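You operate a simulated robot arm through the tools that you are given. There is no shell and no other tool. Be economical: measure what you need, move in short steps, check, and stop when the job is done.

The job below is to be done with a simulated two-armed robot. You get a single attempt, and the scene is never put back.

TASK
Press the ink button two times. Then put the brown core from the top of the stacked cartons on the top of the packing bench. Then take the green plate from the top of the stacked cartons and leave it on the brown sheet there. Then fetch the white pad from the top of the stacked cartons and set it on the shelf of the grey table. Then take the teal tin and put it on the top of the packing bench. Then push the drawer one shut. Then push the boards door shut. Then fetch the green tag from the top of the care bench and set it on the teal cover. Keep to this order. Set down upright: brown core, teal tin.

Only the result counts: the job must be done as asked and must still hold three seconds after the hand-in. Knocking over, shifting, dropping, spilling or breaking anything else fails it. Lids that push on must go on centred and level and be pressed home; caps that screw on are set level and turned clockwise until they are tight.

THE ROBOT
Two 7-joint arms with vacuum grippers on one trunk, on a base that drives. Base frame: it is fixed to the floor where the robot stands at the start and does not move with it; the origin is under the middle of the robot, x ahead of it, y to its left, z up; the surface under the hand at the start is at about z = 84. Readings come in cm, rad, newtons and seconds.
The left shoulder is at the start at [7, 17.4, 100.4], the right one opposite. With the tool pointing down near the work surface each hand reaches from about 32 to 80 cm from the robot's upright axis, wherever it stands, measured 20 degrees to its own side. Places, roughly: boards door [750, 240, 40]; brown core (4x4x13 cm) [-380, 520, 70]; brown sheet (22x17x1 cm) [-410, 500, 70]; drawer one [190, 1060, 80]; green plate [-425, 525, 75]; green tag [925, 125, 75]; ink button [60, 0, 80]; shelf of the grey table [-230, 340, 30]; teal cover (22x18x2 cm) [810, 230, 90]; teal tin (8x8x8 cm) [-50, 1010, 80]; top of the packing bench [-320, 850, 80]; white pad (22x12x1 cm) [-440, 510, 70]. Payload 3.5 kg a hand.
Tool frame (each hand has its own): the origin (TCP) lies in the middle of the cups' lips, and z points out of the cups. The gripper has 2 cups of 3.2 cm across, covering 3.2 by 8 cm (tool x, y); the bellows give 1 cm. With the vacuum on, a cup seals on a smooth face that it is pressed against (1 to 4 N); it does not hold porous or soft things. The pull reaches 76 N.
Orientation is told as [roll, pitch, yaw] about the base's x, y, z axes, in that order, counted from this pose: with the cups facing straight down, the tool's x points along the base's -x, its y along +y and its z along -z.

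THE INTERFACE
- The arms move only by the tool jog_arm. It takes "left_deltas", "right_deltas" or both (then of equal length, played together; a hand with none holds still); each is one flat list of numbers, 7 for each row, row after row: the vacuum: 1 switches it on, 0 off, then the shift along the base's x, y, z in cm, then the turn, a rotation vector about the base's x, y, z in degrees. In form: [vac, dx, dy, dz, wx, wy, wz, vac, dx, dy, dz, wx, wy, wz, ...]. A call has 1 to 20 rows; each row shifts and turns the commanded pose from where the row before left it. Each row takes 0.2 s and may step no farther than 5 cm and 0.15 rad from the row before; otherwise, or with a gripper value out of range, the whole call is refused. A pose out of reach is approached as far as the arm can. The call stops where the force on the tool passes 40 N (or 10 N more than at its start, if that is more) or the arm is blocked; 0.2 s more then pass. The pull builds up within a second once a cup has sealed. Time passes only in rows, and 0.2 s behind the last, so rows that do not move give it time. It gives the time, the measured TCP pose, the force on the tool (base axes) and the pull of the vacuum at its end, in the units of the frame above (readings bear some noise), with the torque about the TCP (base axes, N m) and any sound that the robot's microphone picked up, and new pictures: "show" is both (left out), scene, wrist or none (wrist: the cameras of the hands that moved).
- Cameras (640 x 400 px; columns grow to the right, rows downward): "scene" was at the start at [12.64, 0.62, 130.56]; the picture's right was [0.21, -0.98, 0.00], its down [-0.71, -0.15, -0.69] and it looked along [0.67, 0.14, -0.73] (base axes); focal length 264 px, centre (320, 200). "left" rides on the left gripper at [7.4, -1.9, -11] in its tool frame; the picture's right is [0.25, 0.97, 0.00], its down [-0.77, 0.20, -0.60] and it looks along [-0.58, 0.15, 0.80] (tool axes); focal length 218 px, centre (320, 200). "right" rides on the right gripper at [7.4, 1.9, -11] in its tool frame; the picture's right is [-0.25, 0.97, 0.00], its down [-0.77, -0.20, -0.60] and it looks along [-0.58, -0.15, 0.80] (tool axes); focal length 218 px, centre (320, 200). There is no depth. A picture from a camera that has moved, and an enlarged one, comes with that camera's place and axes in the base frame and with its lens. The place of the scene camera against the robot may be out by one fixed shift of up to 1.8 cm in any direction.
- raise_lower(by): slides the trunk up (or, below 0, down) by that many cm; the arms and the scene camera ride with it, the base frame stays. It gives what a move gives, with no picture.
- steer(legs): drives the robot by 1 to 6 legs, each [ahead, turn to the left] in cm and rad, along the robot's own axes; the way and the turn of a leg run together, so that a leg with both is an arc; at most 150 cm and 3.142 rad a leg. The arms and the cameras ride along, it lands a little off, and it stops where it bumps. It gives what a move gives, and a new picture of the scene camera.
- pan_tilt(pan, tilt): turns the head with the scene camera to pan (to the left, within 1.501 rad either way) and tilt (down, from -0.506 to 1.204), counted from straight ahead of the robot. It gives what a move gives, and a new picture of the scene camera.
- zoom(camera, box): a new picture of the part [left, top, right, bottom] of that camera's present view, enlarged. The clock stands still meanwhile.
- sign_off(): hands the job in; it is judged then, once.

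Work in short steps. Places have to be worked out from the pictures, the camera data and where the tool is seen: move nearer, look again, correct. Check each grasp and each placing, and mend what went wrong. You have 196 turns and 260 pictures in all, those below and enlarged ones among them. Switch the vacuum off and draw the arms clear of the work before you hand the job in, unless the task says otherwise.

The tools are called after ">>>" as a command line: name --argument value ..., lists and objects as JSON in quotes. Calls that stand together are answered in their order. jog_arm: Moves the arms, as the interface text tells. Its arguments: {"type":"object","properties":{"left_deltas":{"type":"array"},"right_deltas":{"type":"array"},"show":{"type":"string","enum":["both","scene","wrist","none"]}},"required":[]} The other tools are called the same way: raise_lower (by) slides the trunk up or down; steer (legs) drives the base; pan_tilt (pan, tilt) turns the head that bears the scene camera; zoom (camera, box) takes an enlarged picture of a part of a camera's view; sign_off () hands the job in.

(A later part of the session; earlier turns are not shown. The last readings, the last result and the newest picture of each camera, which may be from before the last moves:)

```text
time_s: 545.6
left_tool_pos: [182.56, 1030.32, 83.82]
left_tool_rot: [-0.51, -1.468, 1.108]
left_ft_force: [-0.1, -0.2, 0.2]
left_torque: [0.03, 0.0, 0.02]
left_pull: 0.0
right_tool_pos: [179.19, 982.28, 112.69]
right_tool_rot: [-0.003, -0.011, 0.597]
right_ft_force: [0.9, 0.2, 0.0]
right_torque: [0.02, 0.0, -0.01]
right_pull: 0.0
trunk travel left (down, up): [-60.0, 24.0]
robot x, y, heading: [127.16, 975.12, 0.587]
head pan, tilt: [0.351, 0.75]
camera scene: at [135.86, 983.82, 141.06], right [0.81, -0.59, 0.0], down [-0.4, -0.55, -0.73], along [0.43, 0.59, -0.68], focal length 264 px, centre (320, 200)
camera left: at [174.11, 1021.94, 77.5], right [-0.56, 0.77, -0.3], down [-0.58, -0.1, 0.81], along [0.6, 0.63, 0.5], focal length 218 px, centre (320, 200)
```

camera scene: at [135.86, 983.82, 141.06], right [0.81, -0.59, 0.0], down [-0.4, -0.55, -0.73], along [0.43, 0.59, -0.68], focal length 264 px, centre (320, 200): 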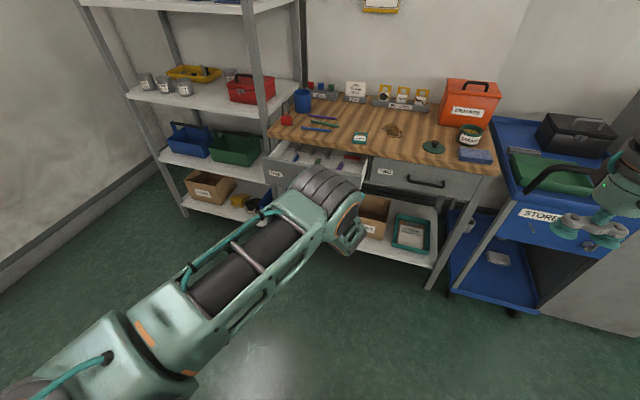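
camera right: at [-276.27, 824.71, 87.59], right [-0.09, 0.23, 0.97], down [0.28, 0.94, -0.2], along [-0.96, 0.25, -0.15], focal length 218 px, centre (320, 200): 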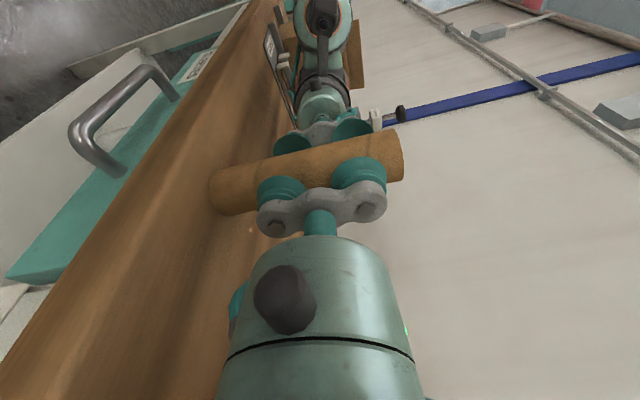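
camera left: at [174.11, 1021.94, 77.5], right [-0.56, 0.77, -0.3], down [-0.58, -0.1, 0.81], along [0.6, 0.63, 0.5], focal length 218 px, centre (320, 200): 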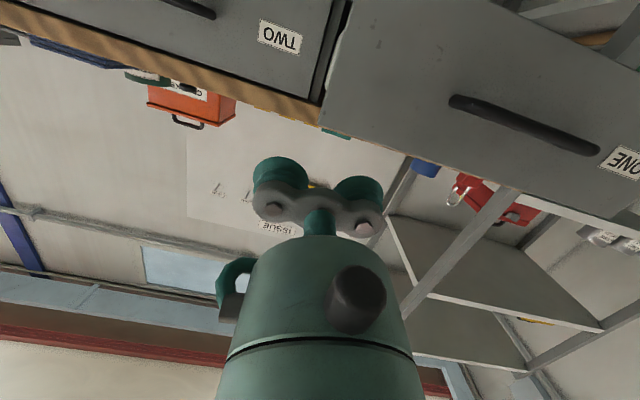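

The hand now points forward but at the drawer's top-right corner. I shift 6.5 cm left and 6 cm down to face the panel beside the handle.

>>> jog_arm --left_deltas '[0, -1.2, 1.8, -2, 0, 0, 0, 0, -1.2, 1.8, -2, 0, 0, 0, 0, -1.2, 1.8, -2, 0, 0, 0]' --show "both"

```text
time_s: 546.4
left_tool_pos: [178.86, 1035.83, 77.81]
left_tool_rot: [-0.529, -1.468, 1.127]
left_ft_force: [0.0, -0.2, 0.3]
left_torque: [-0.01, 0.01, 0.0]
left_pull: 0.1
right_tool_pos: [179.15, 982.23, 112.75]
right_tool_rot: [-0.001, -0.013, 0.597]
right_ft_force: [1.2, 0.8, 0.1]
right_torque: [-0.03, -0.03, -0.02]
right_pull: 0.0
trunk travel left (down, up): [-60.0, 24.0]
robot x, y, heading: [127.01, 975.54, 0.589]
head pan, tilt: [0.351, 0.75]
camera scene: at [135.77, 983.83, 141.07], right [0.81, -0.59, 0.0], down [-0.4, -0.55, -0.73], along [0.43, 0.59, -0.68], focal length 264 px, centre (320, 200)
camera left: at [170.48, 1027.33, 71.56], right [-0.56, 0.77, -0.3], down [-0.58, -0.1, 0.81], along [0.6, 0.63, 0.5], focal length 218 px, centre (320, 200)
```

scene: 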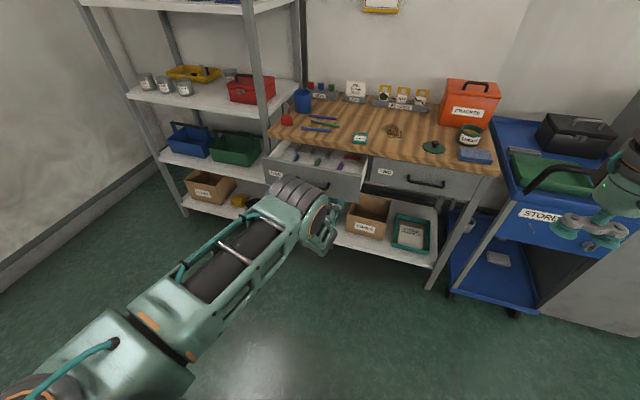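
left: 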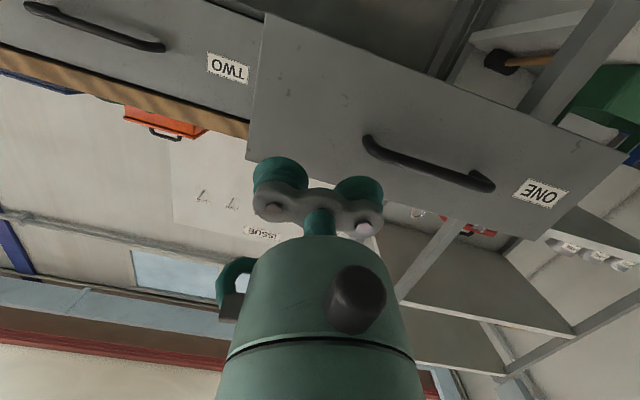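

Good target: panel between right edge and handle. I nudge 0.7 cm right and drive forward 10 cm to near-contact.

>>> jog_arm --left_deltas '[0, 0.4, -0.6, 0, 0, 0, 0]' --show "none"

>>> steer --legs '[[10, 0]]'

>>> zoom --camera "left" --box '[0, 0, 640, 400]'

```text
time_s: 546.8
left_tool_pos: [179.35, 1035.18, 77.83]
left_tool_rot: [-0.514, -1.47, 1.112]
left_ft_force: [0.1, -0.6, -0.5]
left_torque: [0.0, 0.02, 0.01]
left_pull: 0.1
right_tool_pos: [179.18, 982.29, 112.77]
right_tool_rot: [0.001, -0.012, 0.596]
right_ft_force: [0.9, 0.3, -0.6]
right_torque: [0.01, 0.03, -0.01]
right_pull: 0.1
trunk travel left (down, up): [-60.0, 24.0]
robot x, y, heading: [126.52, 975.53, 0.59]
head pan, tilt: [0.351, 0.75]
```

```text
time_s: 548.0
left_tool_pos: [187.63, 1040.86, 77.79]
left_tool_rot: [-0.513, -1.466, 1.111]
left_ft_force: [-0.1, -0.4, 0.1]
left_torque: [-0.01, 0.03, 0.06]
left_pull: 0.1
right_tool_pos: [187.57, 987.89, 112.69]
right_tool_rot: [-0.002, -0.012, 0.597]
right_ft_force: [0.2, -1.0, -0.2]
right_torque: [-0.01, 0.0, 0.0]
right_pull: 0.2
trunk travel left (down, up): [-60.0, 24.0]
robot x, y, heading: [135.53, 980.32, 0.589]
head pan, tilt: [0.351, 0.75]
camera scene: at [144.18, 989.36, 141.07], right [0.81, -0.59, 0.0], down [-0.4, -0.55, -0.73], along [0.43, 0.59, -0.68], focal length 264 px, centre (320, 200)
```

scene: 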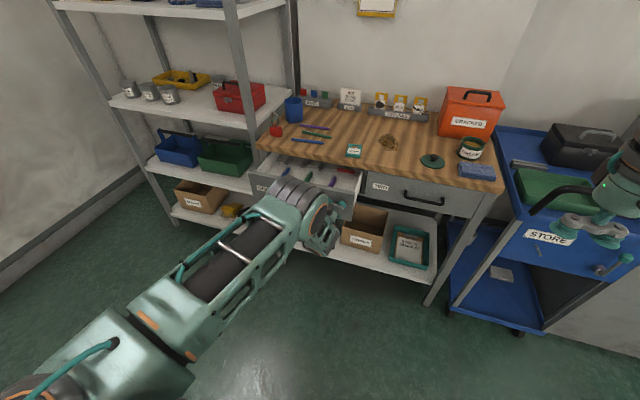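

```text
1.00 times, centred on (320, 200) of left (not enlarged: the box is as wide or as high as the picture)
camera zoom: at [179.24, 1032.31, 71.53], right [-0.56, 0.77, -0.3], down [-0.58, -0.1, 0.81], along [0.6, 0.63, 0.5], focal length 218 px, centre (320, 200)
```

zoom: 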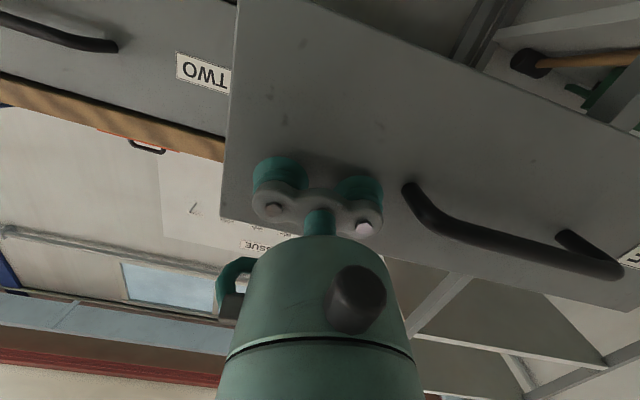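

Almost touching the panel, clear of the handle. I push by driving forward 10 cm.

>>> steer --legs '[[10, 0]]'

```text
time_s: 549.1
left_tool_pos: [195.84, 1046.44, 77.7]
left_tool_rot: [-0.512, -1.468, 1.111]
left_ft_force: [-0.5, 0.5, 0.6]
left_torque: [0.01, -0.01, 0.0]
left_pull: 0.1
right_tool_pos: [195.82, 993.47, 112.68]
right_tool_rot: [0.0, -0.011, 0.598]
right_ft_force: [0.2, 0.2, 0.1]
right_torque: [-0.05, 0.04, 0.0]
right_pull: 0.1
trunk travel left (down, up): [-60.0, 24.0]
robot x, y, heading: [143.43, 986.48, 0.59]
head pan, tilt: [0.351, 0.75]
camera scene: at [152.47, 994.93, 141.07], right [0.81, -0.59, 0.0], down [-0.4, -0.55, -0.73], along [0.43, 0.59, -0.68], focal length 264 px, centre (320, 200)
```

scene: 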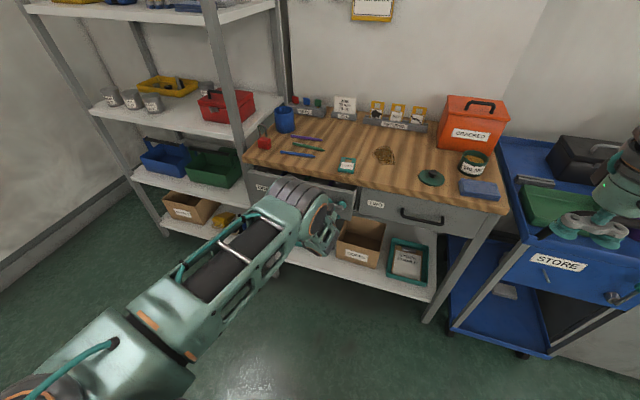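

The drawer is moving in. I finish with the arm in small steps.

>>> jog_arm --left_deltas '[0, 0.83, 0.56, 0, 0, 0, 0, 0, 0.83, 0.56, 0, 0, 0, 0, 0, 0.83, 0.56, 0, 0, 0, 0, 0, 0.83, 0.56, 0, 0, 0, 0, 0, 0.66, 0.45, 0, 0, 0, 0, 0, 0.66, 0.45, 0, 0, 0, 0]' --show "both"

```text
time_s: 550.5
left_tool_pos: [200.52, 1049.43, 77.86]
left_tool_rot: [-0.513, -1.47, 1.117]
left_ft_force: [-0.7, 0.0, 0.1]
left_torque: [-0.01, 0.0, 0.03]
left_pull: 0.1
right_tool_pos: [195.82, 993.57, 112.74]
right_tool_rot: [-0.003, -0.012, 0.598]
right_ft_force: [-0.1, -0.2, 0.2]
right_torque: [0.02, -0.03, 0.01]
right_pull: 0.0
trunk travel left (down, up): [-60.0, 24.0]
robot x, y, heading: [143.53, 986.4, 0.59]
head pan, tilt: [0.351, 0.75]
camera scene: at [152.42, 994.92, 141.07], right [0.81, -0.59, 0.0], down [-0.4, -0.55, -0.73], along [0.43, 0.59, -0.68], focal length 264 px, centre (320, 200)
camera left: at [192.1, 1041.1, 71.55], right [-0.56, 0.77, -0.3], down [-0.58, -0.1, 0.81], along [0.59, 0.63, 0.5], focal length 218 px, centre (320, 200)
```

scene: 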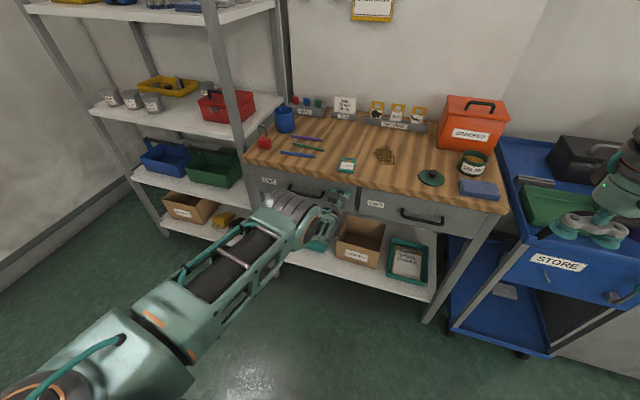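
left: 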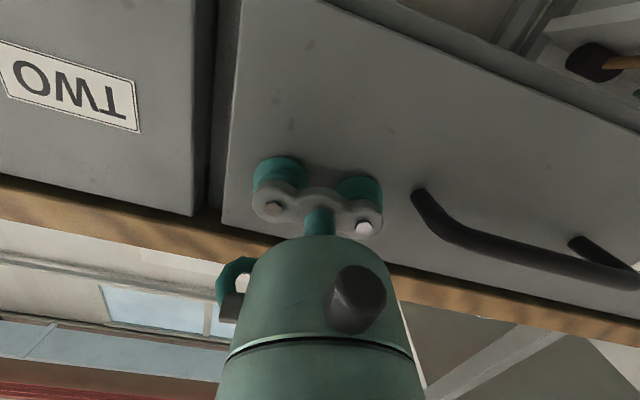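

Nearly flush with drawer TWO. I push on until resistance builds.

>>> jog_arm --left_deltas '[0, 0.33, 0.22, 0, 0, 0, 0, 0, 0.33, 0.22, 0, 0, 0, 0, 0, 0.33, 0.22, 0, 0, 0, 0, 0, 0.33, 0.22, 0, 0, 0, 0, 0, 0.33, 0.22, 0, 0, 0, 0, 0, 0.33, 0.22, 0, 0, 0, 0]' --show "wrist"

```text
time_s: 551.8
left_tool_pos: [201.48, 1050.21, 77.61]
left_tool_rot: [-0.491, -1.465, 1.091]
left_ft_force: [-20.4, -15.3, 9.4]
left_torque: [-0.1, 0.09, 0.08]
left_pull: 0.1
right_tool_pos: [195.4, 993.31, 112.85]
right_tool_rot: [0.001, -0.016, 0.601]
right_ft_force: [1.5, 0.0, -0.1]
right_torque: [0.0, 0.04, -0.02]
right_pull: 0.0
trunk travel left (down, up): [-60.0, 24.0]
robot x, y, heading: [143.73, 986.19, 0.596]
head pan, tilt: [0.351, 0.75]
stopped in row 6 (left hand): the force on the tool passed its limit at 44 N (the readings are from after the stop); the commanded pose is now the measured one
camera left: at [193.13, 1041.8, 71.45], right [-0.56, 0.77, -0.3], down [-0.57, -0.1, 0.81], along [0.6, 0.63, 0.5], focal length 218 px, centre (320, 200)
```

left: 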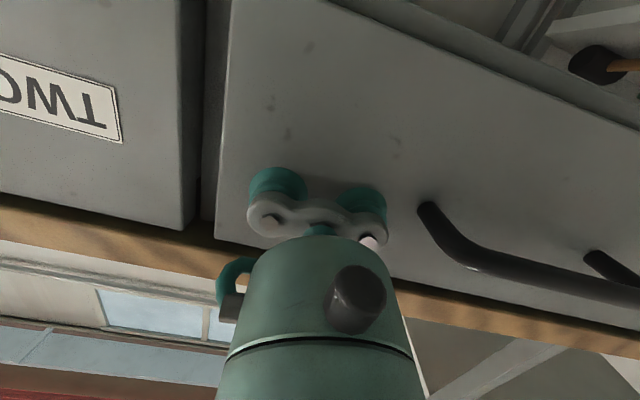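

The drawer hit its stop (44 N). I withdraw the hand, back off and check it.

>>> jog_arm --left_deltas '[0, -2, -1.35, 0, 0, 0, 0, 0, -3, -2, 0, 0, 0, 0, 0, -3, -2, 0, 0, 0, 0]' --show "none"

>>> steer --legs '[[-45, 0]]'

>>> jog_arm --left_deltas '[0, -0.6, -0.4, 1.8, -4.4, 6.5, 0, 0, -0.6, -0.4, 1.8, -4.4, 6.5, 0, 0, -0.6, -0.4, 1.8, -4.4, 6.5, 0, 0, -0.6, -0.4, 1.8, -4.4, 6.5, 0, 0, -0.6, -0.4, 1.8, -4.4, 6.5, 0, 0, -0.6, -0.4, 1.8, -4.4, 6.5, 0, 0, -0.6, -0.4, 1.8, -4.4, 6.5, 0, 0, -1, -0.7, 1.8, -4.4, 6.5, 0, 0, -1, -0.7, 1.8, -4.4, 6.5, 0, 0, -2, -1.4, 1.8, -4.4, 6.5, 0, 0, -2, -1.4, 1.8, -2.5, 3.7, 0, 0, -3, -2, 1, 0, 0, 0, 0, -3, -2, 1, 0, 0, 0, 0, -3, -2, 1, 0, 0, 0]' --show "scene"

```text
time_s: 552.6
left_tool_pos: [193.87, 1045.11, 77.35]
left_tool_rot: [-0.48, -1.461, 1.084]
left_ft_force: [1.0, 0.1, 0.4]
left_torque: [0.01, 0.01, 0.0]
left_pull: 0.1
right_tool_pos: [195.74, 993.59, 112.8]
right_tool_rot: [-0.002, -0.011, 0.6]
right_ft_force: [-0.2, 0.1, 0.3]
right_torque: [0.05, -0.01, -0.02]
right_pull: 0.0
trunk travel left (down, up): [-60.0, 24.0]
robot x, y, heading: [143.36, 986.08, 0.591]
head pan, tilt: [0.351, 0.75]
```

```text
time_s: 555.3
left_tool_pos: [156.09, 1019.97, 77.47]
left_tool_rot: [-0.478, -1.461, 1.085]
left_ft_force: [0.2, 0.4, -1.0]
left_torque: [0.01, 0.02, 0.0]
left_pull: 0.0
right_tool_pos: [158.3, 968.28, 112.72]
right_tool_rot: [0.0, -0.013, 0.604]
right_ft_force: [-0.3, -0.1, 0.2]
right_torque: [0.0, -0.02, 0.0]
right_pull: 0.1
trunk travel left (down, up): [-60.0, 24.0]
robot x, y, heading: [105.79, 961.48, 0.595]
head pan, tilt: [0.351, 0.75]
camera scene: at [114.85, 969.59, 141.07], right [0.81, -0.58, 0.0], down [-0.4, -0.55, -0.73], along [0.43, 0.59, -0.68], focal length 264 px, centre (320, 200)
```

scene: 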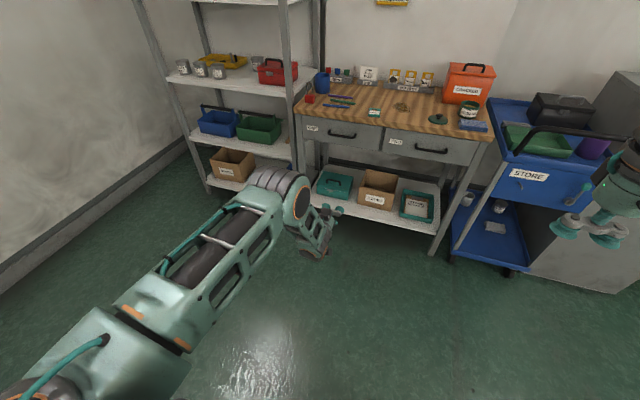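

```text
time_s: 558.3
left_tool_pos: [136.8, 1007.08, 100.33]
left_tool_rot: [0.006, -0.028, 0.646]
left_ft_force: [-0.7, -0.7, 1.5]
left_torque: [0.02, 0.0, 0.01]
left_pull: 0.0
right_tool_pos: [158.18, 968.31, 112.72]
right_tool_rot: [-0.001, -0.014, 0.602]
right_ft_force: [0.6, -0.5, -0.3]
right_torque: [0.03, -0.02, -0.02]
right_pull: 0.0
trunk travel left (down, up): [-60.0, 24.0]
robot x, y, heading: [106.11, 960.83, 0.604]
head pan, tilt: [0.351, 0.75]
camera scene: at [114.7, 969.49, 141.09], right [0.81, -0.58, 0.0], down [-0.4, -0.55, -0.73], along [0.43, 0.59, -0.68], focal length 264 px, centre (320, 200)
```

scene: 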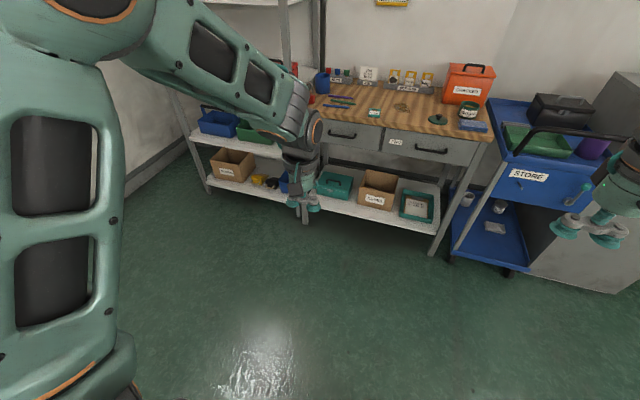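

Drawer ONE is flush. Now I turn toward the boards door area (heading about -0.84) and look along the way.

>>> pan_tilt --pan 0 --tilt 0.3

>>> steer --legs '[[-30, 0], [0, -1.44]]'

```text
time_s: 559.2
left_tool_pos: [136.83, 1007.19, 100.25]
left_tool_rot: [0.006, -0.029, 0.643]
left_ft_force: [0.8, 0.7, -0.1]
left_torque: [-0.03, 0.04, 0.02]
left_pull: 0.0
right_tool_pos: [158.32, 968.38, 112.8]
right_tool_rot: [0.001, -0.013, 0.604]
right_ft_force: [-0.2, -0.5, 0.0]
right_torque: [-0.03, 0.02, -0.02]
right_pull: 0.1
trunk travel left (down, up): [-60.0, 24.0]
robot x, y, heading: [106.51, 961.09, 0.599]
head pan, tilt: [0.0, 0.3]
camera scene: at [117.75, 968.12, 145.1], right [0.56, -0.83, 0.0], down [-0.25, -0.17, -0.95], along [0.79, 0.54, -0.3], focal length 264 px, centre (320, 200)
```

scene: 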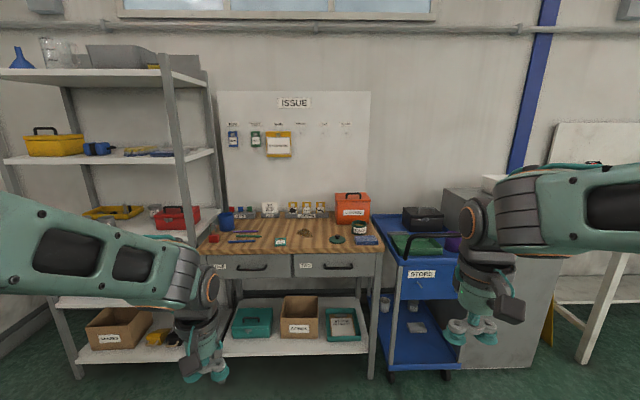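

```text
time_s: 564.8
left_tool_pos: [131.07, 920.06, 100.27]
left_tool_rot: [0.008, -0.025, -0.788]
left_ft_force: [-0.3, 0.7, -0.9]
left_torque: [-0.01, -0.04, -0.01]
left_pull: 0.0
right_tool_pos: [95.51, 893.5, 112.72]
right_tool_rot: [-0.001, -0.011, -0.831]
right_ft_force: [0.9, -0.3, -0.2]
right_torque: [0.01, -0.03, 0.0]
right_pull: 0.0
trunk travel left (down, up): [-60.0, 24.0]
robot x, y, heading: [81.27, 944.29, -0.838]
head pan, tilt: [0.0, 0.3]
camera scene: at [90.64, 932.54, 145.11], right [-0.74, -0.67, 0.0], down [-0.2, 0.22, -0.96], along [0.64, -0.71, -0.3], focal length 264 px, centre (320, 200)
```

scene: 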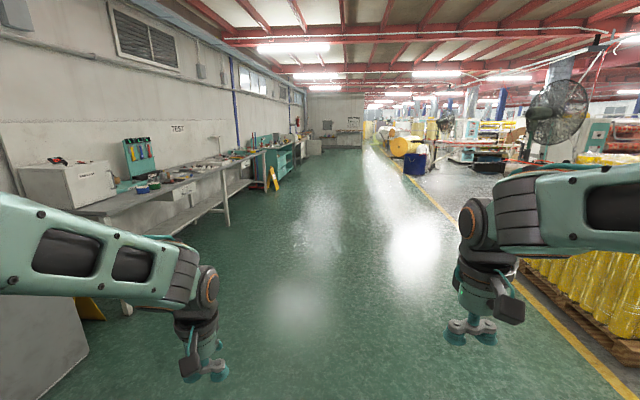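

A clear aisle runs in that direction. I drive 4.2 m along it.

>>> steer --legs '[[140, -0.03], [140, 0], [140, 0]]'

```text
time_s: 584.9
left_tool_pos: [403.72, 598.76, 100.15]
left_tool_rot: [0.006, -0.026, -0.817]
left_ft_force: [-0.3, -0.9, -0.2]
left_torque: [-0.02, -0.01, 0.01]
left_pull: 0.1
right_tool_pos: [367.51, 573.3, 112.8]
right_tool_rot: [0.0, -0.011, -0.861]
right_ft_force: [-0.8, -0.4, -0.5]
right_torque: [-0.02, -0.01, -0.02]
right_pull: 0.0
trunk travel left (down, up): [-60.0, 24.0]
robot x, y, heading: [354.59, 623.94, -0.864]
head pan, tilt: [0.0, 0.3]
camera scene: at [363.65, 612.38, 145.11], right [-0.76, -0.65, 0.0], down [-0.19, 0.23, -0.96], along [0.62, -0.73, -0.3], focal length 264 px, centre (320, 200)
```

scene: 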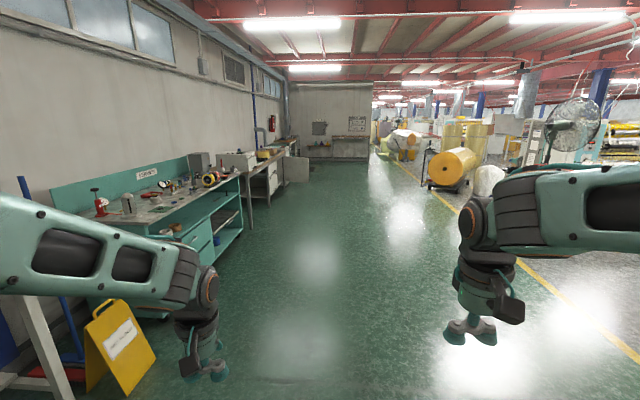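

The open door at (298, 168) matches the boards door. I zoom there.

>>> zoom --camera "scene" --box '[210, 110, 370, 230]'

>>> steer --legs '[[140, 0], [120, 0]]'

```text
3.33 times, centred on (290, 170) of scene
camera zoom: at [363.65, 612.38, 145.11], right [-0.76, -0.65, 0.0], down [-0.19, 0.23, -0.96], along [0.62, -0.73, -0.3], focal length 881 px, centre (420, 300)
```

zoom: 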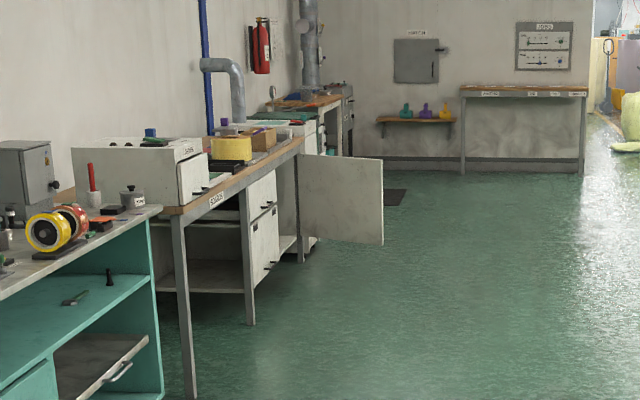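

```text
time_s: 597.7
left_tool_pos: [575.72, 400.66, 100.22]
left_tool_rot: [0.006, -0.026, -0.8]
left_ft_force: [0.0, 0.4, -0.4]
left_torque: [-0.01, 0.0, -0.03]
left_pull: 0.1
right_tool_pos: [539.86, 374.68, 112.7]
right_tool_rot: [-0.001, -0.013, -0.842]
right_ft_force: [-1.1, 0.8, 0.4]
right_torque: [-0.02, 0.01, 0.0]
right_pull: 0.0
trunk travel left (down, up): [-60.0, 24.0]
robot x, y, heading: [526.1, 425.53, -0.848]
head pan, tilt: [0.0, 0.3]
camera scene: at [535.43, 413.7, 145.11], right [-0.75, -0.66, 0.0], down [-0.2, 0.22, -0.96], along [0.63, -0.72, -0.3], focal length 264 px, centre (320, 200)
```

scene: 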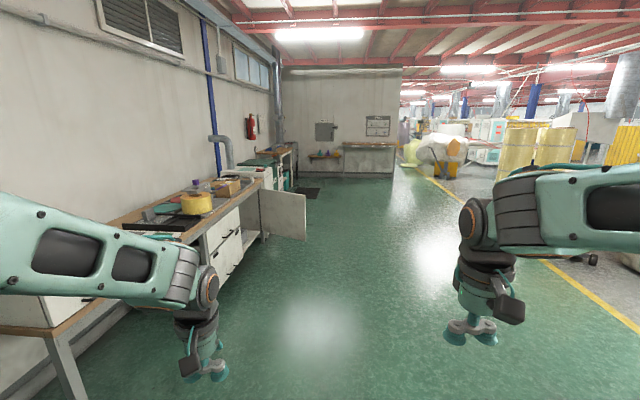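

The door leaf (z≈12–65) stands straight out from the bench, hinged at its far side, so it must be swung back toward me from its far face. I drive past it keeping well to the right.

>>> steer --legs '[[0, -0.26], [145, 0], [0, 0.26], [100, 0]]'

```text
time_s: 611.5
left_tool_pos: [709.45, 198.34, 100.19]
left_tool_rot: [0.007, -0.026, -0.774]
left_ft_force: [-0.6, 0.4, -0.8]
left_torque: [0.02, 0.02, 0.0]
left_pull: 0.0
right_tool_pos: [674.56, 171.26, 112.78]
right_tool_rot: [-0.002, -0.011, -0.819]
right_ft_force: [-0.2, 1.1, 0.2]
right_torque: [0.03, -0.01, 0.01]
right_pull: 0.0
trunk travel left (down, up): [-60.0, 24.0]
robot x, y, heading: [659.15, 221.8, -0.824]
head pan, tilt: [0.0, 0.3]
camera scene: at [668.92, 210.15, 145.11], right [-0.73, -0.68, 0.0], down [-0.2, 0.22, -0.96], along [0.65, -0.7, -0.3], focal length 264 px, centre (320, 200)
```

scene: 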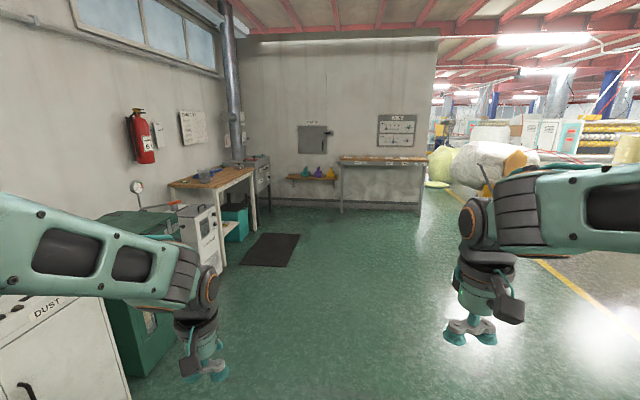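

I pan left to see the door from here.

>>> pan_tilt --pan 1.1 --tilt 0.6

```text
time_s: 612.8
left_tool_pos: [709.49, 198.31, 100.3]
left_tool_rot: [0.006, -0.027, -0.771]
left_ft_force: [-0.2, 0.5, -0.2]
left_torque: [0.0, -0.02, 0.0]
left_pull: 0.0
right_tool_pos: [674.47, 171.34, 112.74]
right_tool_rot: [-0.003, -0.013, -0.818]
right_ft_force: [0.0, 0.3, 0.4]
right_torque: [0.0, 0.03, -0.02]
right_pull: 0.0
trunk travel left (down, up): [-60.0, 24.0]
robot x, y, heading: [659.16, 221.46, -0.826]
head pan, tilt: [1.1, 0.6]
camera scene: at [671.08, 219.4, 142.36], right [0.27, -0.96, 0.0], down [-0.54, -0.15, -0.83], along [0.79, 0.22, -0.56], focal length 264 px, centre (320, 200)
```

scene: 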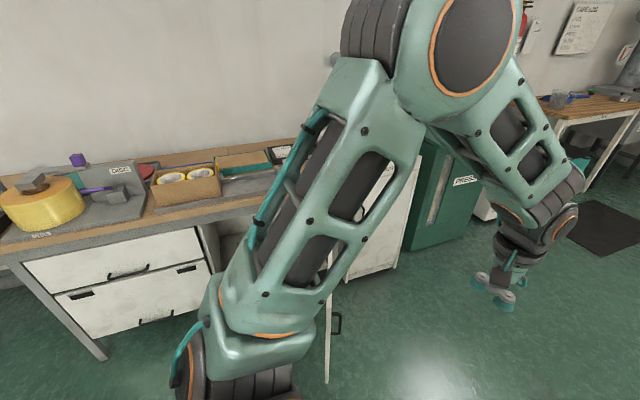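

The door's free edge is at about (720, 229), hinge about (753, 260), handle on the far side. I drive 55 cm farther, then turn left to face the bench with the leaf ~20 cm to my left.

>>> pan_tilt --pan 0.5 --tilt 0.8

>>> steer --legs '[[56, 0], [0, 1.57]]'

```text
time_s: 613.8
left_tool_pos: [709.54, 198.32, 100.24]
left_tool_rot: [0.008, -0.025, -0.773]
left_ft_force: [0.7, 1.4, 0.0]
left_torque: [-0.02, 0.01, 0.02]
left_pull: 0.1
right_tool_pos: [674.48, 171.29, 112.74]
right_tool_rot: [-0.002, -0.012, -0.818]
right_ft_force: [-0.3, 0.5, 0.6]
right_torque: [-0.01, 0.01, 0.0]
right_pull: 0.0
trunk travel left (down, up): [-60.0, 24.0]
robot x, y, heading: [659.55, 221.84, -0.823]
head pan, tilt: [0.499, 0.799]
camera scene: at [670.23, 214.44, 140.68], right [-0.32, -0.95, 0.0], down [-0.68, 0.23, -0.7], along [0.66, -0.22, -0.72], focal length 264 px, centre (320, 200)
```

scene: 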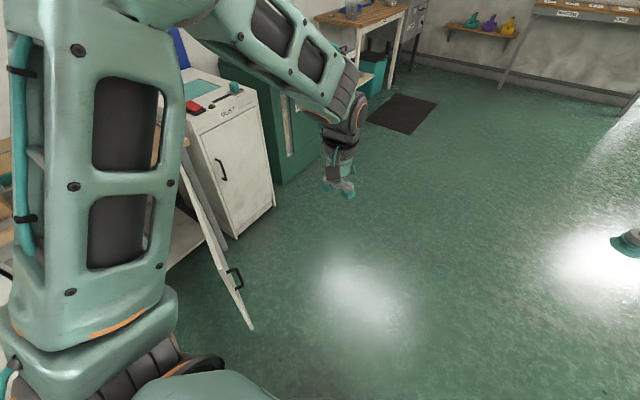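

```text
time_s: 620.9
left_tool_pos: [721.58, 230.47, 100.14]
left_tool_rot: [0.008, -0.026, 0.79]
left_ft_force: [-0.3, -0.7, 0.5]
left_torque: [-0.01, -0.02, -0.01]
left_pull: 0.1
right_tool_pos: [748.28, 195.33, 112.57]
right_tool_rot: [0.0, -0.012, 0.746]
right_ft_force: [-0.7, -0.4, 1.0]
right_torque: [0.02, -0.01, 0.0]
right_pull: 0.0
trunk travel left (down, up): [-60.0, 24.0]
robot x, y, heading: [697.99, 180.81, 0.741]
head pan, tilt: [0.499, 0.799]
camera scene: at [703.73, 190.5, 140.67], right [0.95, -0.33, 0.0], down [-0.23, -0.68, -0.7], along [0.23, 0.66, -0.72], focal length 264 px, centre (320, 200)
```

scene: 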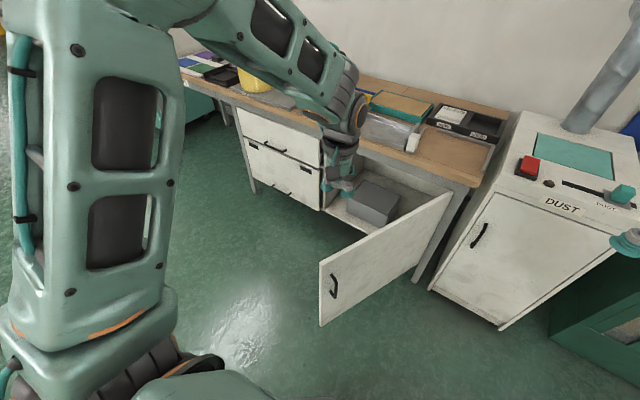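

Now I see it well: hinge about (777, 242), free edge (719, 232), open ~64°, outer face with handle toward me. I'll push that face with a forward-pointing hand while driving at heading ~1.0. First turn and back up 20 cm, and lower the trunk 30 cm.

>>> steer --legs '[[0, 0.26], [-20, 0]]'

>>> raise_lower --by -30

```text
time_s: 623.4
left_tool_pos: [696.77, 218.24, 100.33]
left_tool_rot: [0.007, -0.027, 1.055]
left_ft_force: [-0.5, -0.3, 0.2]
left_torque: [-0.01, 0.01, 0.0]
left_pull: 0.0
right_tool_pos: [731.84, 191.17, 112.71]
right_tool_rot: [-0.003, -0.012, 1.01]
right_ft_force: [-0.5, 0.0, -0.2]
right_torque: [-0.01, 0.02, 0.03]
right_pull: 0.0
trunk travel left (down, up): [-60.0, 24.0]
robot x, y, heading: [686.89, 163.39, 1.003]
head pan, tilt: [0.499, 0.799]
camera scene: at [689.88, 174.92, 140.67], right [1.0, -0.07, 0.0], down [-0.05, -0.72, -0.7], along [0.05, 0.7, -0.72], focal length 264 px, centre (320, 200)
```

scene: 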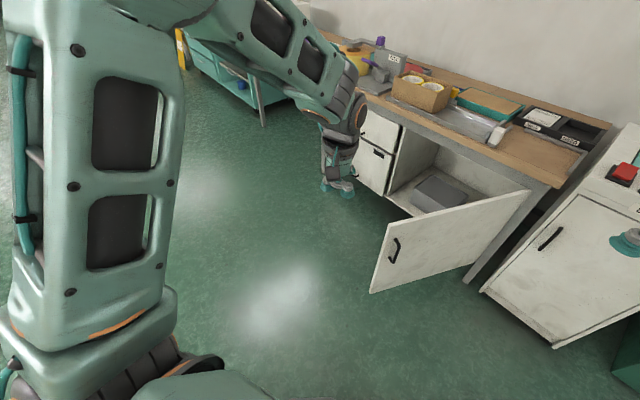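

```text
time_s: 626.4
left_tool_pos: [696.86, 218.21, 70.22]
left_tool_rot: [0.006, -0.026, 1.053]
left_ft_force: [0.1, 1.1, 0.1]
left_torque: [-0.01, 0.01, -0.02]
left_pull: 0.0
right_tool_pos: [731.9, 191.16, 82.66]
right_tool_rot: [0.0, -0.012, 1.008]
right_ft_force: [1.2, 0.2, 0.3]
right_torque: [0.0, -0.01, -0.04]
right_pull: 0.1
trunk travel left (down, up): [-30.0, 54.0]
robot x, y, heading: [687.06, 163.57, 1.006]
head pan, tilt: [0.499, 0.799]
```

I now rotate the left hand to point forward, low (z≈52), about 13 cm short of the leaf near its free edge, and tuck the right hand back and up.

>>> jog_arm --left_deltas '[0, 2.02, 0.13, -1.65, 6.9, -4.38, 0, 0, 2.02, 0.13, -1.65, 6.9, -4.38, 0, 0, 2.02, 0.13, -1.65, 6.9, -4.38, 0, 0, 2.02, 0.13, -1.65, 6.9, -4.38, 0, 0, 2.02, 0.13, -1.65, 6.9, -4.38, 0, 0, 2.02, 0.13, -1.65, 6.9, -4.38, 0, 0, 2.02, 0.13, -1.65, 6.9, -4.38, 0, 0, 2.02, 0.13, -1.65, 6.9, -4.38, 0, 0, 2.02, 0.13, -1.65, 6.9, -4.38, 0, 0, 2.02, 0.13, -1.65, 6.9, -4.38, 0, 0, 2.02, 0.13, -1.65, 6.9, -4.38, 0]' --right_deltas '[0, -0.49, -0.77, 1.1, 0, 0, 0, 0, -0.49, -0.77, 1.1, 0, 0, 0, 0, -0.49, -0.77, 1.1, 0, 0, 0, 0, -0.49, -0.77, 1.1, 0, 0, 0, 0, -0.49, -0.77, 1.1, 0, 0, 0, 0, -0.49, -0.77, 1.1, 0, 0, 0, 0, -0.49, -0.77, 1.1, 0, 0, 0, 0, -0.49, -0.77, 1.1, 0, 0, 0, 0, -0.49, -0.77, 1.1, 0, 0, 0, 0, -0.49, -0.77, 1.1, 0, 0, 0, 0, -0.49, -0.77, 1.1, 0, 0, 0]'

```text
time_s: 628.8
left_tool_pos: [719.3, 219.03, 50.96]
left_tool_rot: [-1.125, -1.51, 2.11]
left_ft_force: [-0.7, -0.1, -0.3]
left_torque: [0.02, 0.01, -0.03]
left_pull: 0.0
left hand out of reach, approached as far as the arm can: row 11
right_tool_pos: [726.69, 184.54, 92.82]
right_tool_rot: [-0.005, -0.01, 1.012]
right_ft_force: [-0.3, 0.4, 0.2]
right_torque: [-0.03, -0.02, -0.03]
right_pull: 0.0
right hand out of reach, approached as far as the arm can: row 10, 11
trunk travel left (down, up): [-30.0, 54.0]
robot x, y, heading: [686.77, 163.63, 1.01]
head pan, tilt: [0.499, 0.799]
camera scene: at [689.76, 175.12, 110.66], right [1.0, -0.07, 0.0], down [-0.05, -0.72, -0.7], along [0.05, 0.69, -0.72], focal length 264 px, centre (320, 200)
camera right: at [721.11, 179.34, 103.61], right [-0.69, 0.73, 0.0], down [0.57, 0.54, 0.61], along [0.45, 0.42, -0.79], focal length 218 px, centre (320, 200)
camera left: at [714.99, 208.38, 44.05], right [-0.8, 0.52, -0.31], down [-0.53, -0.35, 0.77], along [0.29, 0.78, 0.55], focal length 218 px, centre (320, 200)
```

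scene: 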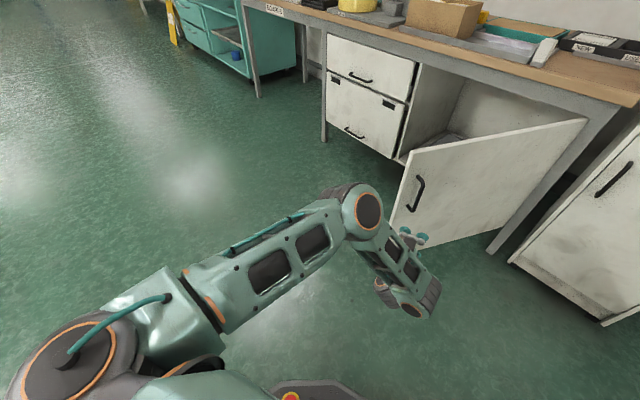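
right: 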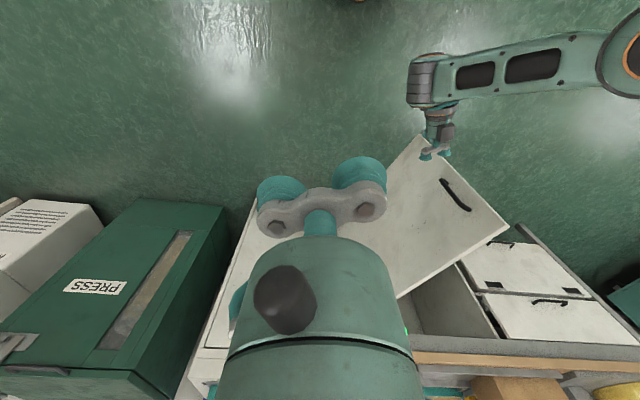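
left: 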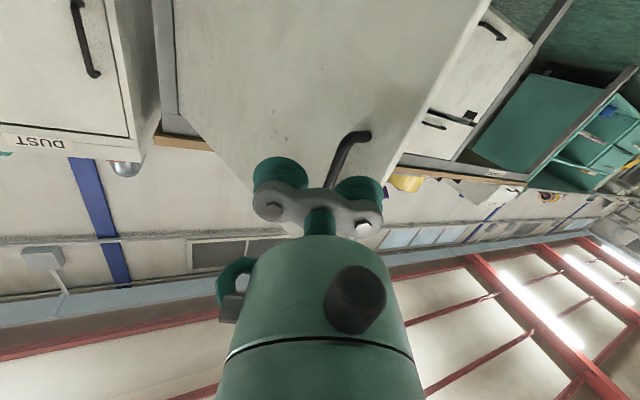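

The hand faces the leaf but its left cup lines up with the handle; I shift 6 cm right and drive forward 14 cm to near contact.

>>> jog_arm --left_deltas '[0, 2.55, -1.6, 0, 0, 0, 0, 0, 2.55, -1.6, 0, 0, 0, 0]' --show "none"

>>> steer --legs '[[14, 0]]'

>>> zoom --camera "left" --box '[0, 0, 640, 400]'

```text
time_s: 629.4
left_tool_pos: [724.29, 216.37, 52.01]
left_tool_rot: [-2.038, -1.516, 3.051]
left_ft_force: [-0.1, 0.1, -0.5]
left_torque: [-0.03, -0.02, 0.02]
left_pull: 0.0
right_tool_pos: [726.8, 184.38, 92.61]
right_tool_rot: [0.001, -0.012, 1.01]
right_ft_force: [-0.3, -0.1, -0.2]
right_torque: [0.0, 0.01, -0.05]
right_pull: 0.0
trunk travel left (down, up): [-30.0, 54.0]
robot x, y, heading: [687.24, 162.99, 1.005]
head pan, tilt: [0.499, 0.799]
```

```text
time_s: 630.7
left_tool_pos: [731.53, 228.29, 51.9]
left_tool_rot: [-2.013, -1.517, 3.028]
left_ft_force: [0.4, -0.4, -0.2]
left_torque: [0.01, -0.04, -0.01]
left_pull: 0.0
right_tool_pos: [734.42, 196.14, 92.71]
right_tool_rot: [0.001, -0.01, 1.012]
right_ft_force: [-0.1, -0.2, -0.2]
right_torque: [0.02, -0.03, 0.0]
right_pull: 0.1
trunk travel left (down, up): [-30.0, 54.0]
robot x, y, heading: [694.1, 175.44, 1.007]
head pan, tilt: [0.499, 0.799]
camera scene: at [697.43, 186.76, 110.66], right [1.0, -0.07, 0.0], down [-0.05, -0.72, -0.7], along [0.05, 0.69, -0.72], focal length 264 px, centre (320, 200)
```

scene: 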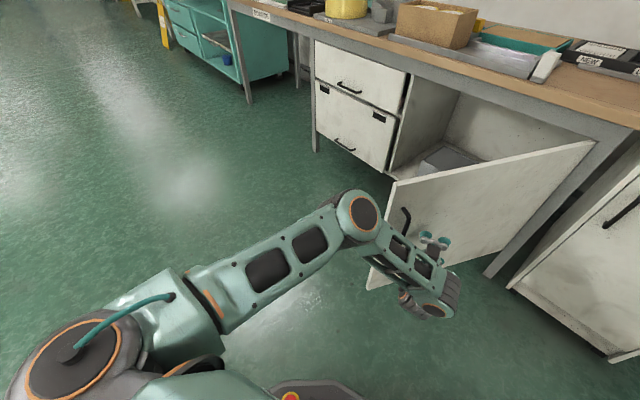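

```text
1.00 times, centred on (320, 200) of left (not enlarged: the box is as wide or as high as the picture)
camera zoom: at [727.8, 217.81, 44.44], right [-0.81, 0.51, -0.3], down [-0.53, -0.4, 0.75], along [0.26, 0.76, 0.59], focal length 218 px, centre (320, 200)
```

zoom: 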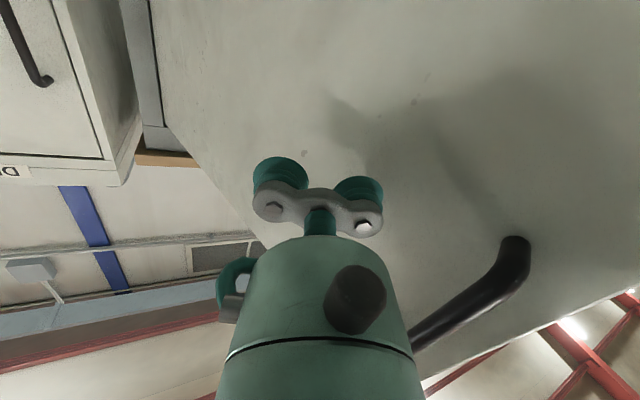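

Close to the panel, handle off to the side. I drive on 12 cm, pushing the leaf.

>>> steer --legs '[[12, 0]]'

```text
time_s: 631.9
left_tool_pos: [738.02, 238.35, 52.0]
left_tool_rot: [-2.012, -1.516, 3.022]
left_ft_force: [-0.9, -0.1, -0.4]
left_torque: [0.02, -0.02, 0.0]
left_pull: 0.1
right_tool_pos: [740.87, 206.25, 92.66]
right_tool_rot: [0.0, -0.011, 1.014]
right_ft_force: [-0.2, 0.1, -0.4]
right_torque: [-0.02, 0.0, 0.02]
right_pull: 0.1
trunk travel left (down, up): [-30.0, 54.0]
robot x, y, heading: [700.61, 185.65, 1.003]
head pan, tilt: [0.499, 0.799]
camera scene: at [703.88, 196.9, 110.66], right [1.0, -0.07, 0.0], down [-0.05, -0.72, -0.7], along [0.05, 0.69, -0.72], focal length 264 px, centre (320, 200)
```

scene: 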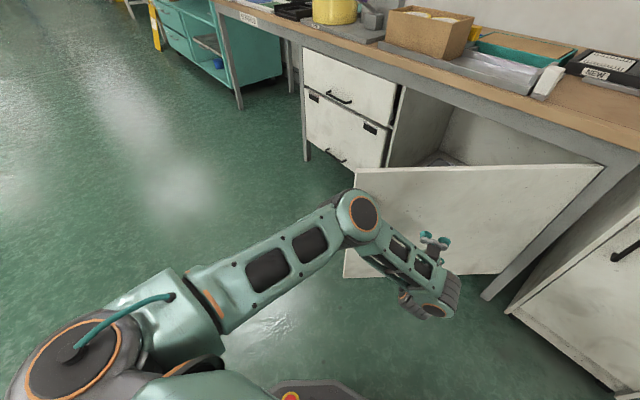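

The leaf is swinging in. I continue another 12 cm.

>>> steer --legs '[[12, 0]]'

>>> zoom --camera "left" --box '[0, 0, 640, 400]'

```text
time_s: 633.1
left_tool_pos: [744.54, 248.33, 51.96]
left_tool_rot: [-2.009, -1.517, 3.023]
left_ft_force: [-0.1, 0.0, 0.0]
left_torque: [-0.01, -0.03, 0.03]
left_pull: 0.0
right_tool_pos: [747.19, 216.27, 92.57]
right_tool_rot: [0.0, -0.011, 1.013]
right_ft_force: [0.2, 0.2, -0.4]
right_torque: [-0.01, 0.03, 0.01]
right_pull: 0.1
trunk travel left (down, up): [-30.0, 54.0]
robot x, y, heading: [706.85, 195.53, 1.002]
head pan, tilt: [0.499, 0.799]
camera scene: at [710.24, 206.9, 110.66], right [1.0, -0.07, 0.0], down [-0.05, -0.72, -0.7], along [0.05, 0.69, -0.72], focal length 264 px, centre (320, 200)
```

scene: 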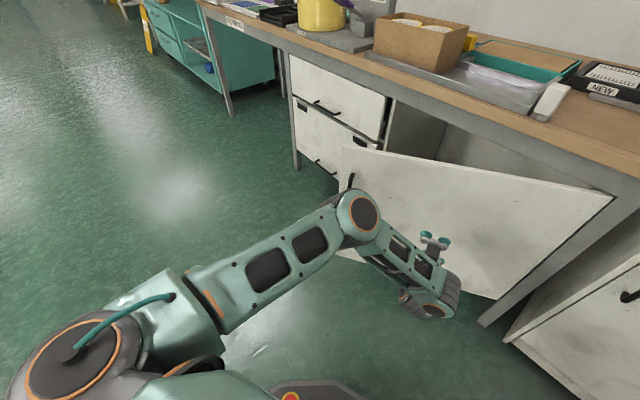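

```text
1.00 times, centred on (320, 200) of left (not enlarged: the box is as wide or as high as the picture)
camera zoom: at [740.61, 237.93, 44.43], right [-0.81, 0.51, -0.3], down [-0.53, -0.4, 0.75], along [0.26, 0.76, 0.59], focal length 218 px, centre (320, 200)
```

zoom: 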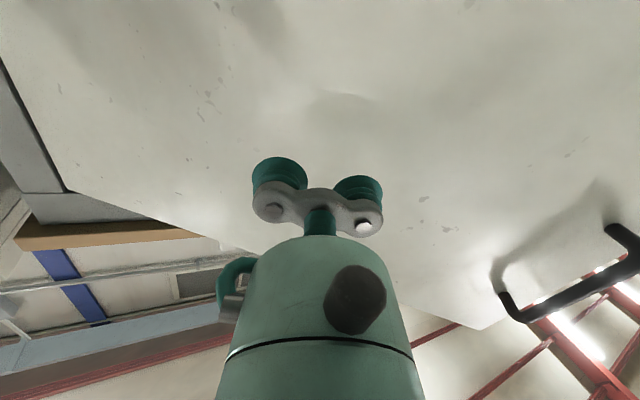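

Good. Another 13 cm of driving push.

>>> steer --legs '[[13, 0]]'

```text
time_s: 634.4
left_tool_pos: [751.46, 259.05, 51.92]
left_tool_rot: [-2.009, -1.518, 3.021]
left_ft_force: [-0.3, -0.5, 0.0]
left_torque: [0.0, 0.0, 0.01]
left_pull: 0.1
right_tool_pos: [753.99, 226.98, 92.61]
right_tool_rot: [-0.001, -0.009, 1.011]
right_ft_force: [-0.4, -0.3, 0.6]
right_torque: [-0.01, 0.02, 0.01]
right_pull: 0.1
trunk travel left (down, up): [-30.0, 54.0]
robot x, y, heading: [714.12, 206.51, 1.003]
head pan, tilt: [0.499, 0.799]
camera scene: at [717.12, 217.69, 110.66], right [1.0, -0.07, 0.0], down [-0.05, -0.72, -0.7], along [0.05, 0.69, -0.72], focal length 264 px, centre (320, 200)
```

scene: 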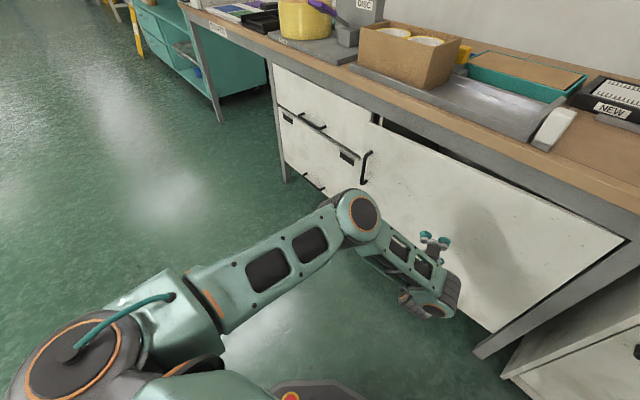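

Nearly shut. I finish with the arm along the cabinet's inward normal until resistance.

>>> jog_arm --left_deltas '[0, 0.81, 0.58, 0, 0, 0, 0, 0, 0.81, 0.58, 0, 0, 0, 0, 0, 0.81, 0.58, 0, 0, 0, 0, 0, 0.81, 0.58, 0, 0, 0, 0, 0, 0.81, 0.58, 0, 0, 0, 0, 0, 0.81, 0.58, 0, 0, 0, 0, 0, 0.81, 0.58, 0, 0, 0, 0, 0, 0.81, 0.58, 0, 0, 0, 0]' --show "both"

```text
time_s: 636.2
left_tool_pos: [757.85, 263.89, 51.9]
left_tool_rot: [-2.022, -1.516, 3.035]
left_ft_force: [1.2, 0.5, 0.0]
left_torque: [0.0, -0.02, 0.0]
left_pull: 0.1
right_tool_pos: [753.98, 226.85, 92.78]
right_tool_rot: [0.001, -0.012, 1.01]
right_ft_force: [-0.7, -0.5, -0.2]
right_torque: [0.01, 0.02, 0.03]
right_pull: 0.1
trunk travel left (down, up): [-30.0, 54.0]
robot x, y, heading: [713.86, 206.45, 1.004]
head pan, tilt: [0.499, 0.799]
camera scene: at [717.07, 217.6, 110.67], right [1.0, -0.07, 0.0], down [-0.05, -0.72, -0.7], along [0.05, 0.7, -0.72], focal length 264 px, centre (320, 200)
camera left: at [753.97, 253.33, 44.48], right [-0.81, 0.51, -0.3], down [-0.53, -0.4, 0.75], along [0.26, 0.76, 0.59], focal length 218 px, centre (320, 200)
```

scene: 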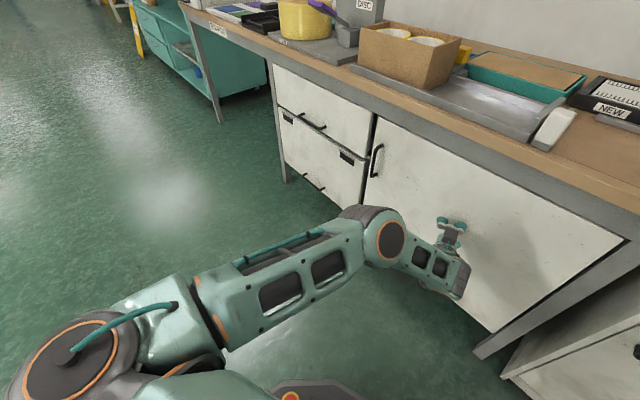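
left: 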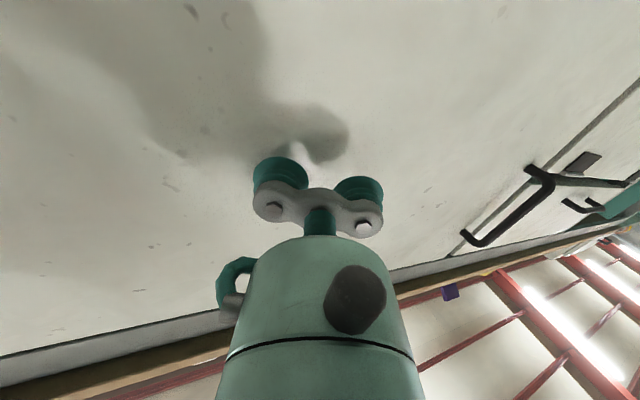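

It looks nearly flush; I press on until a stop is felt.

>>> jog_arm --left_deltas '[0, 0.5, 0.36, 0, 0, 0, 0, 0, 0.5, 0.36, 0, 0, 0, 0, 0, 0.4, 0.3, 0, 0, 0, 0, 0, 0.4, 0.3, 0, 0, 0, 0, 0, 0.4, 0.3, 0, 0, 0, 0, 0, 0.4, 0.3, 0, 0, 0, 0]' --show "both"

```text
time_s: 637.6
left_tool_pos: [759.81, 265.29, 51.99]
left_tool_rot: [-2.048, -1.521, 3.061]
left_ft_force: [-21.8, -15.2, 7.7]
left_torque: [-0.47, -0.21, -1.19]
left_pull: 0.0
right_tool_pos: [753.69, 226.87, 92.75]
right_tool_rot: [-0.001, -0.012, 1.016]
right_ft_force: [-0.9, 0.2, 0.3]
right_torque: [-0.01, -0.02, 0.0]
right_pull: 0.0
trunk travel left (down, up): [-30.0, 54.0]
robot x, y, heading: [714.08, 206.43, 1.008]
head pan, tilt: [0.499, 0.799]
stopped in row 6 (left hand): the force on the tool passed its limit at 55 N (the readings are from after the stop); the commanded pose is now the measured one
camera scene: at [716.77, 217.32, 110.73], right [1.0, -0.06, 0.0], down [-0.05, -0.71, -0.7], along [0.05, 0.7, -0.72], focal length 264 px, centre (320, 200)
camera left: at [755.98, 254.92, 44.43], right [-0.81, 0.51, -0.3], down [-0.53, -0.4, 0.75], along [0.26, 0.76, 0.6], focal length 218 px, centre (320, 200)
```

scene: 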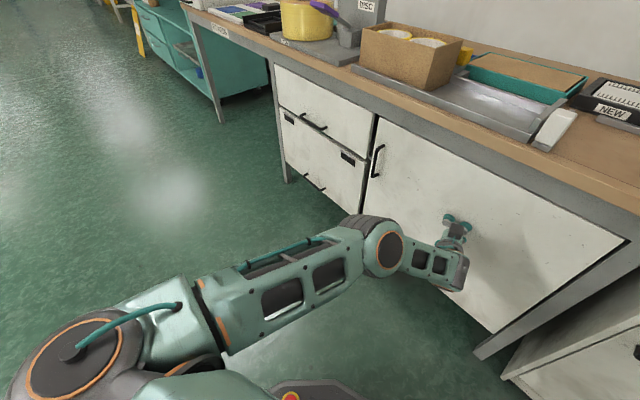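
left: 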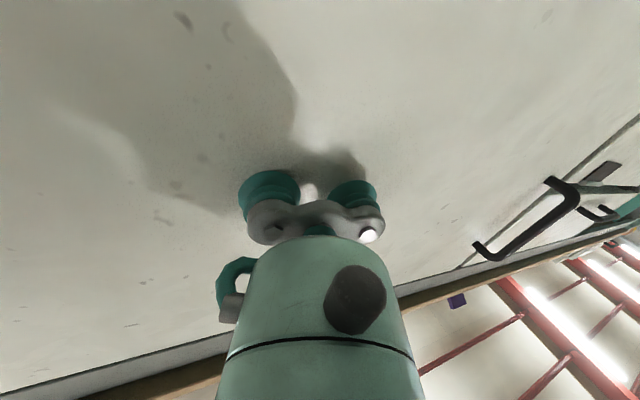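

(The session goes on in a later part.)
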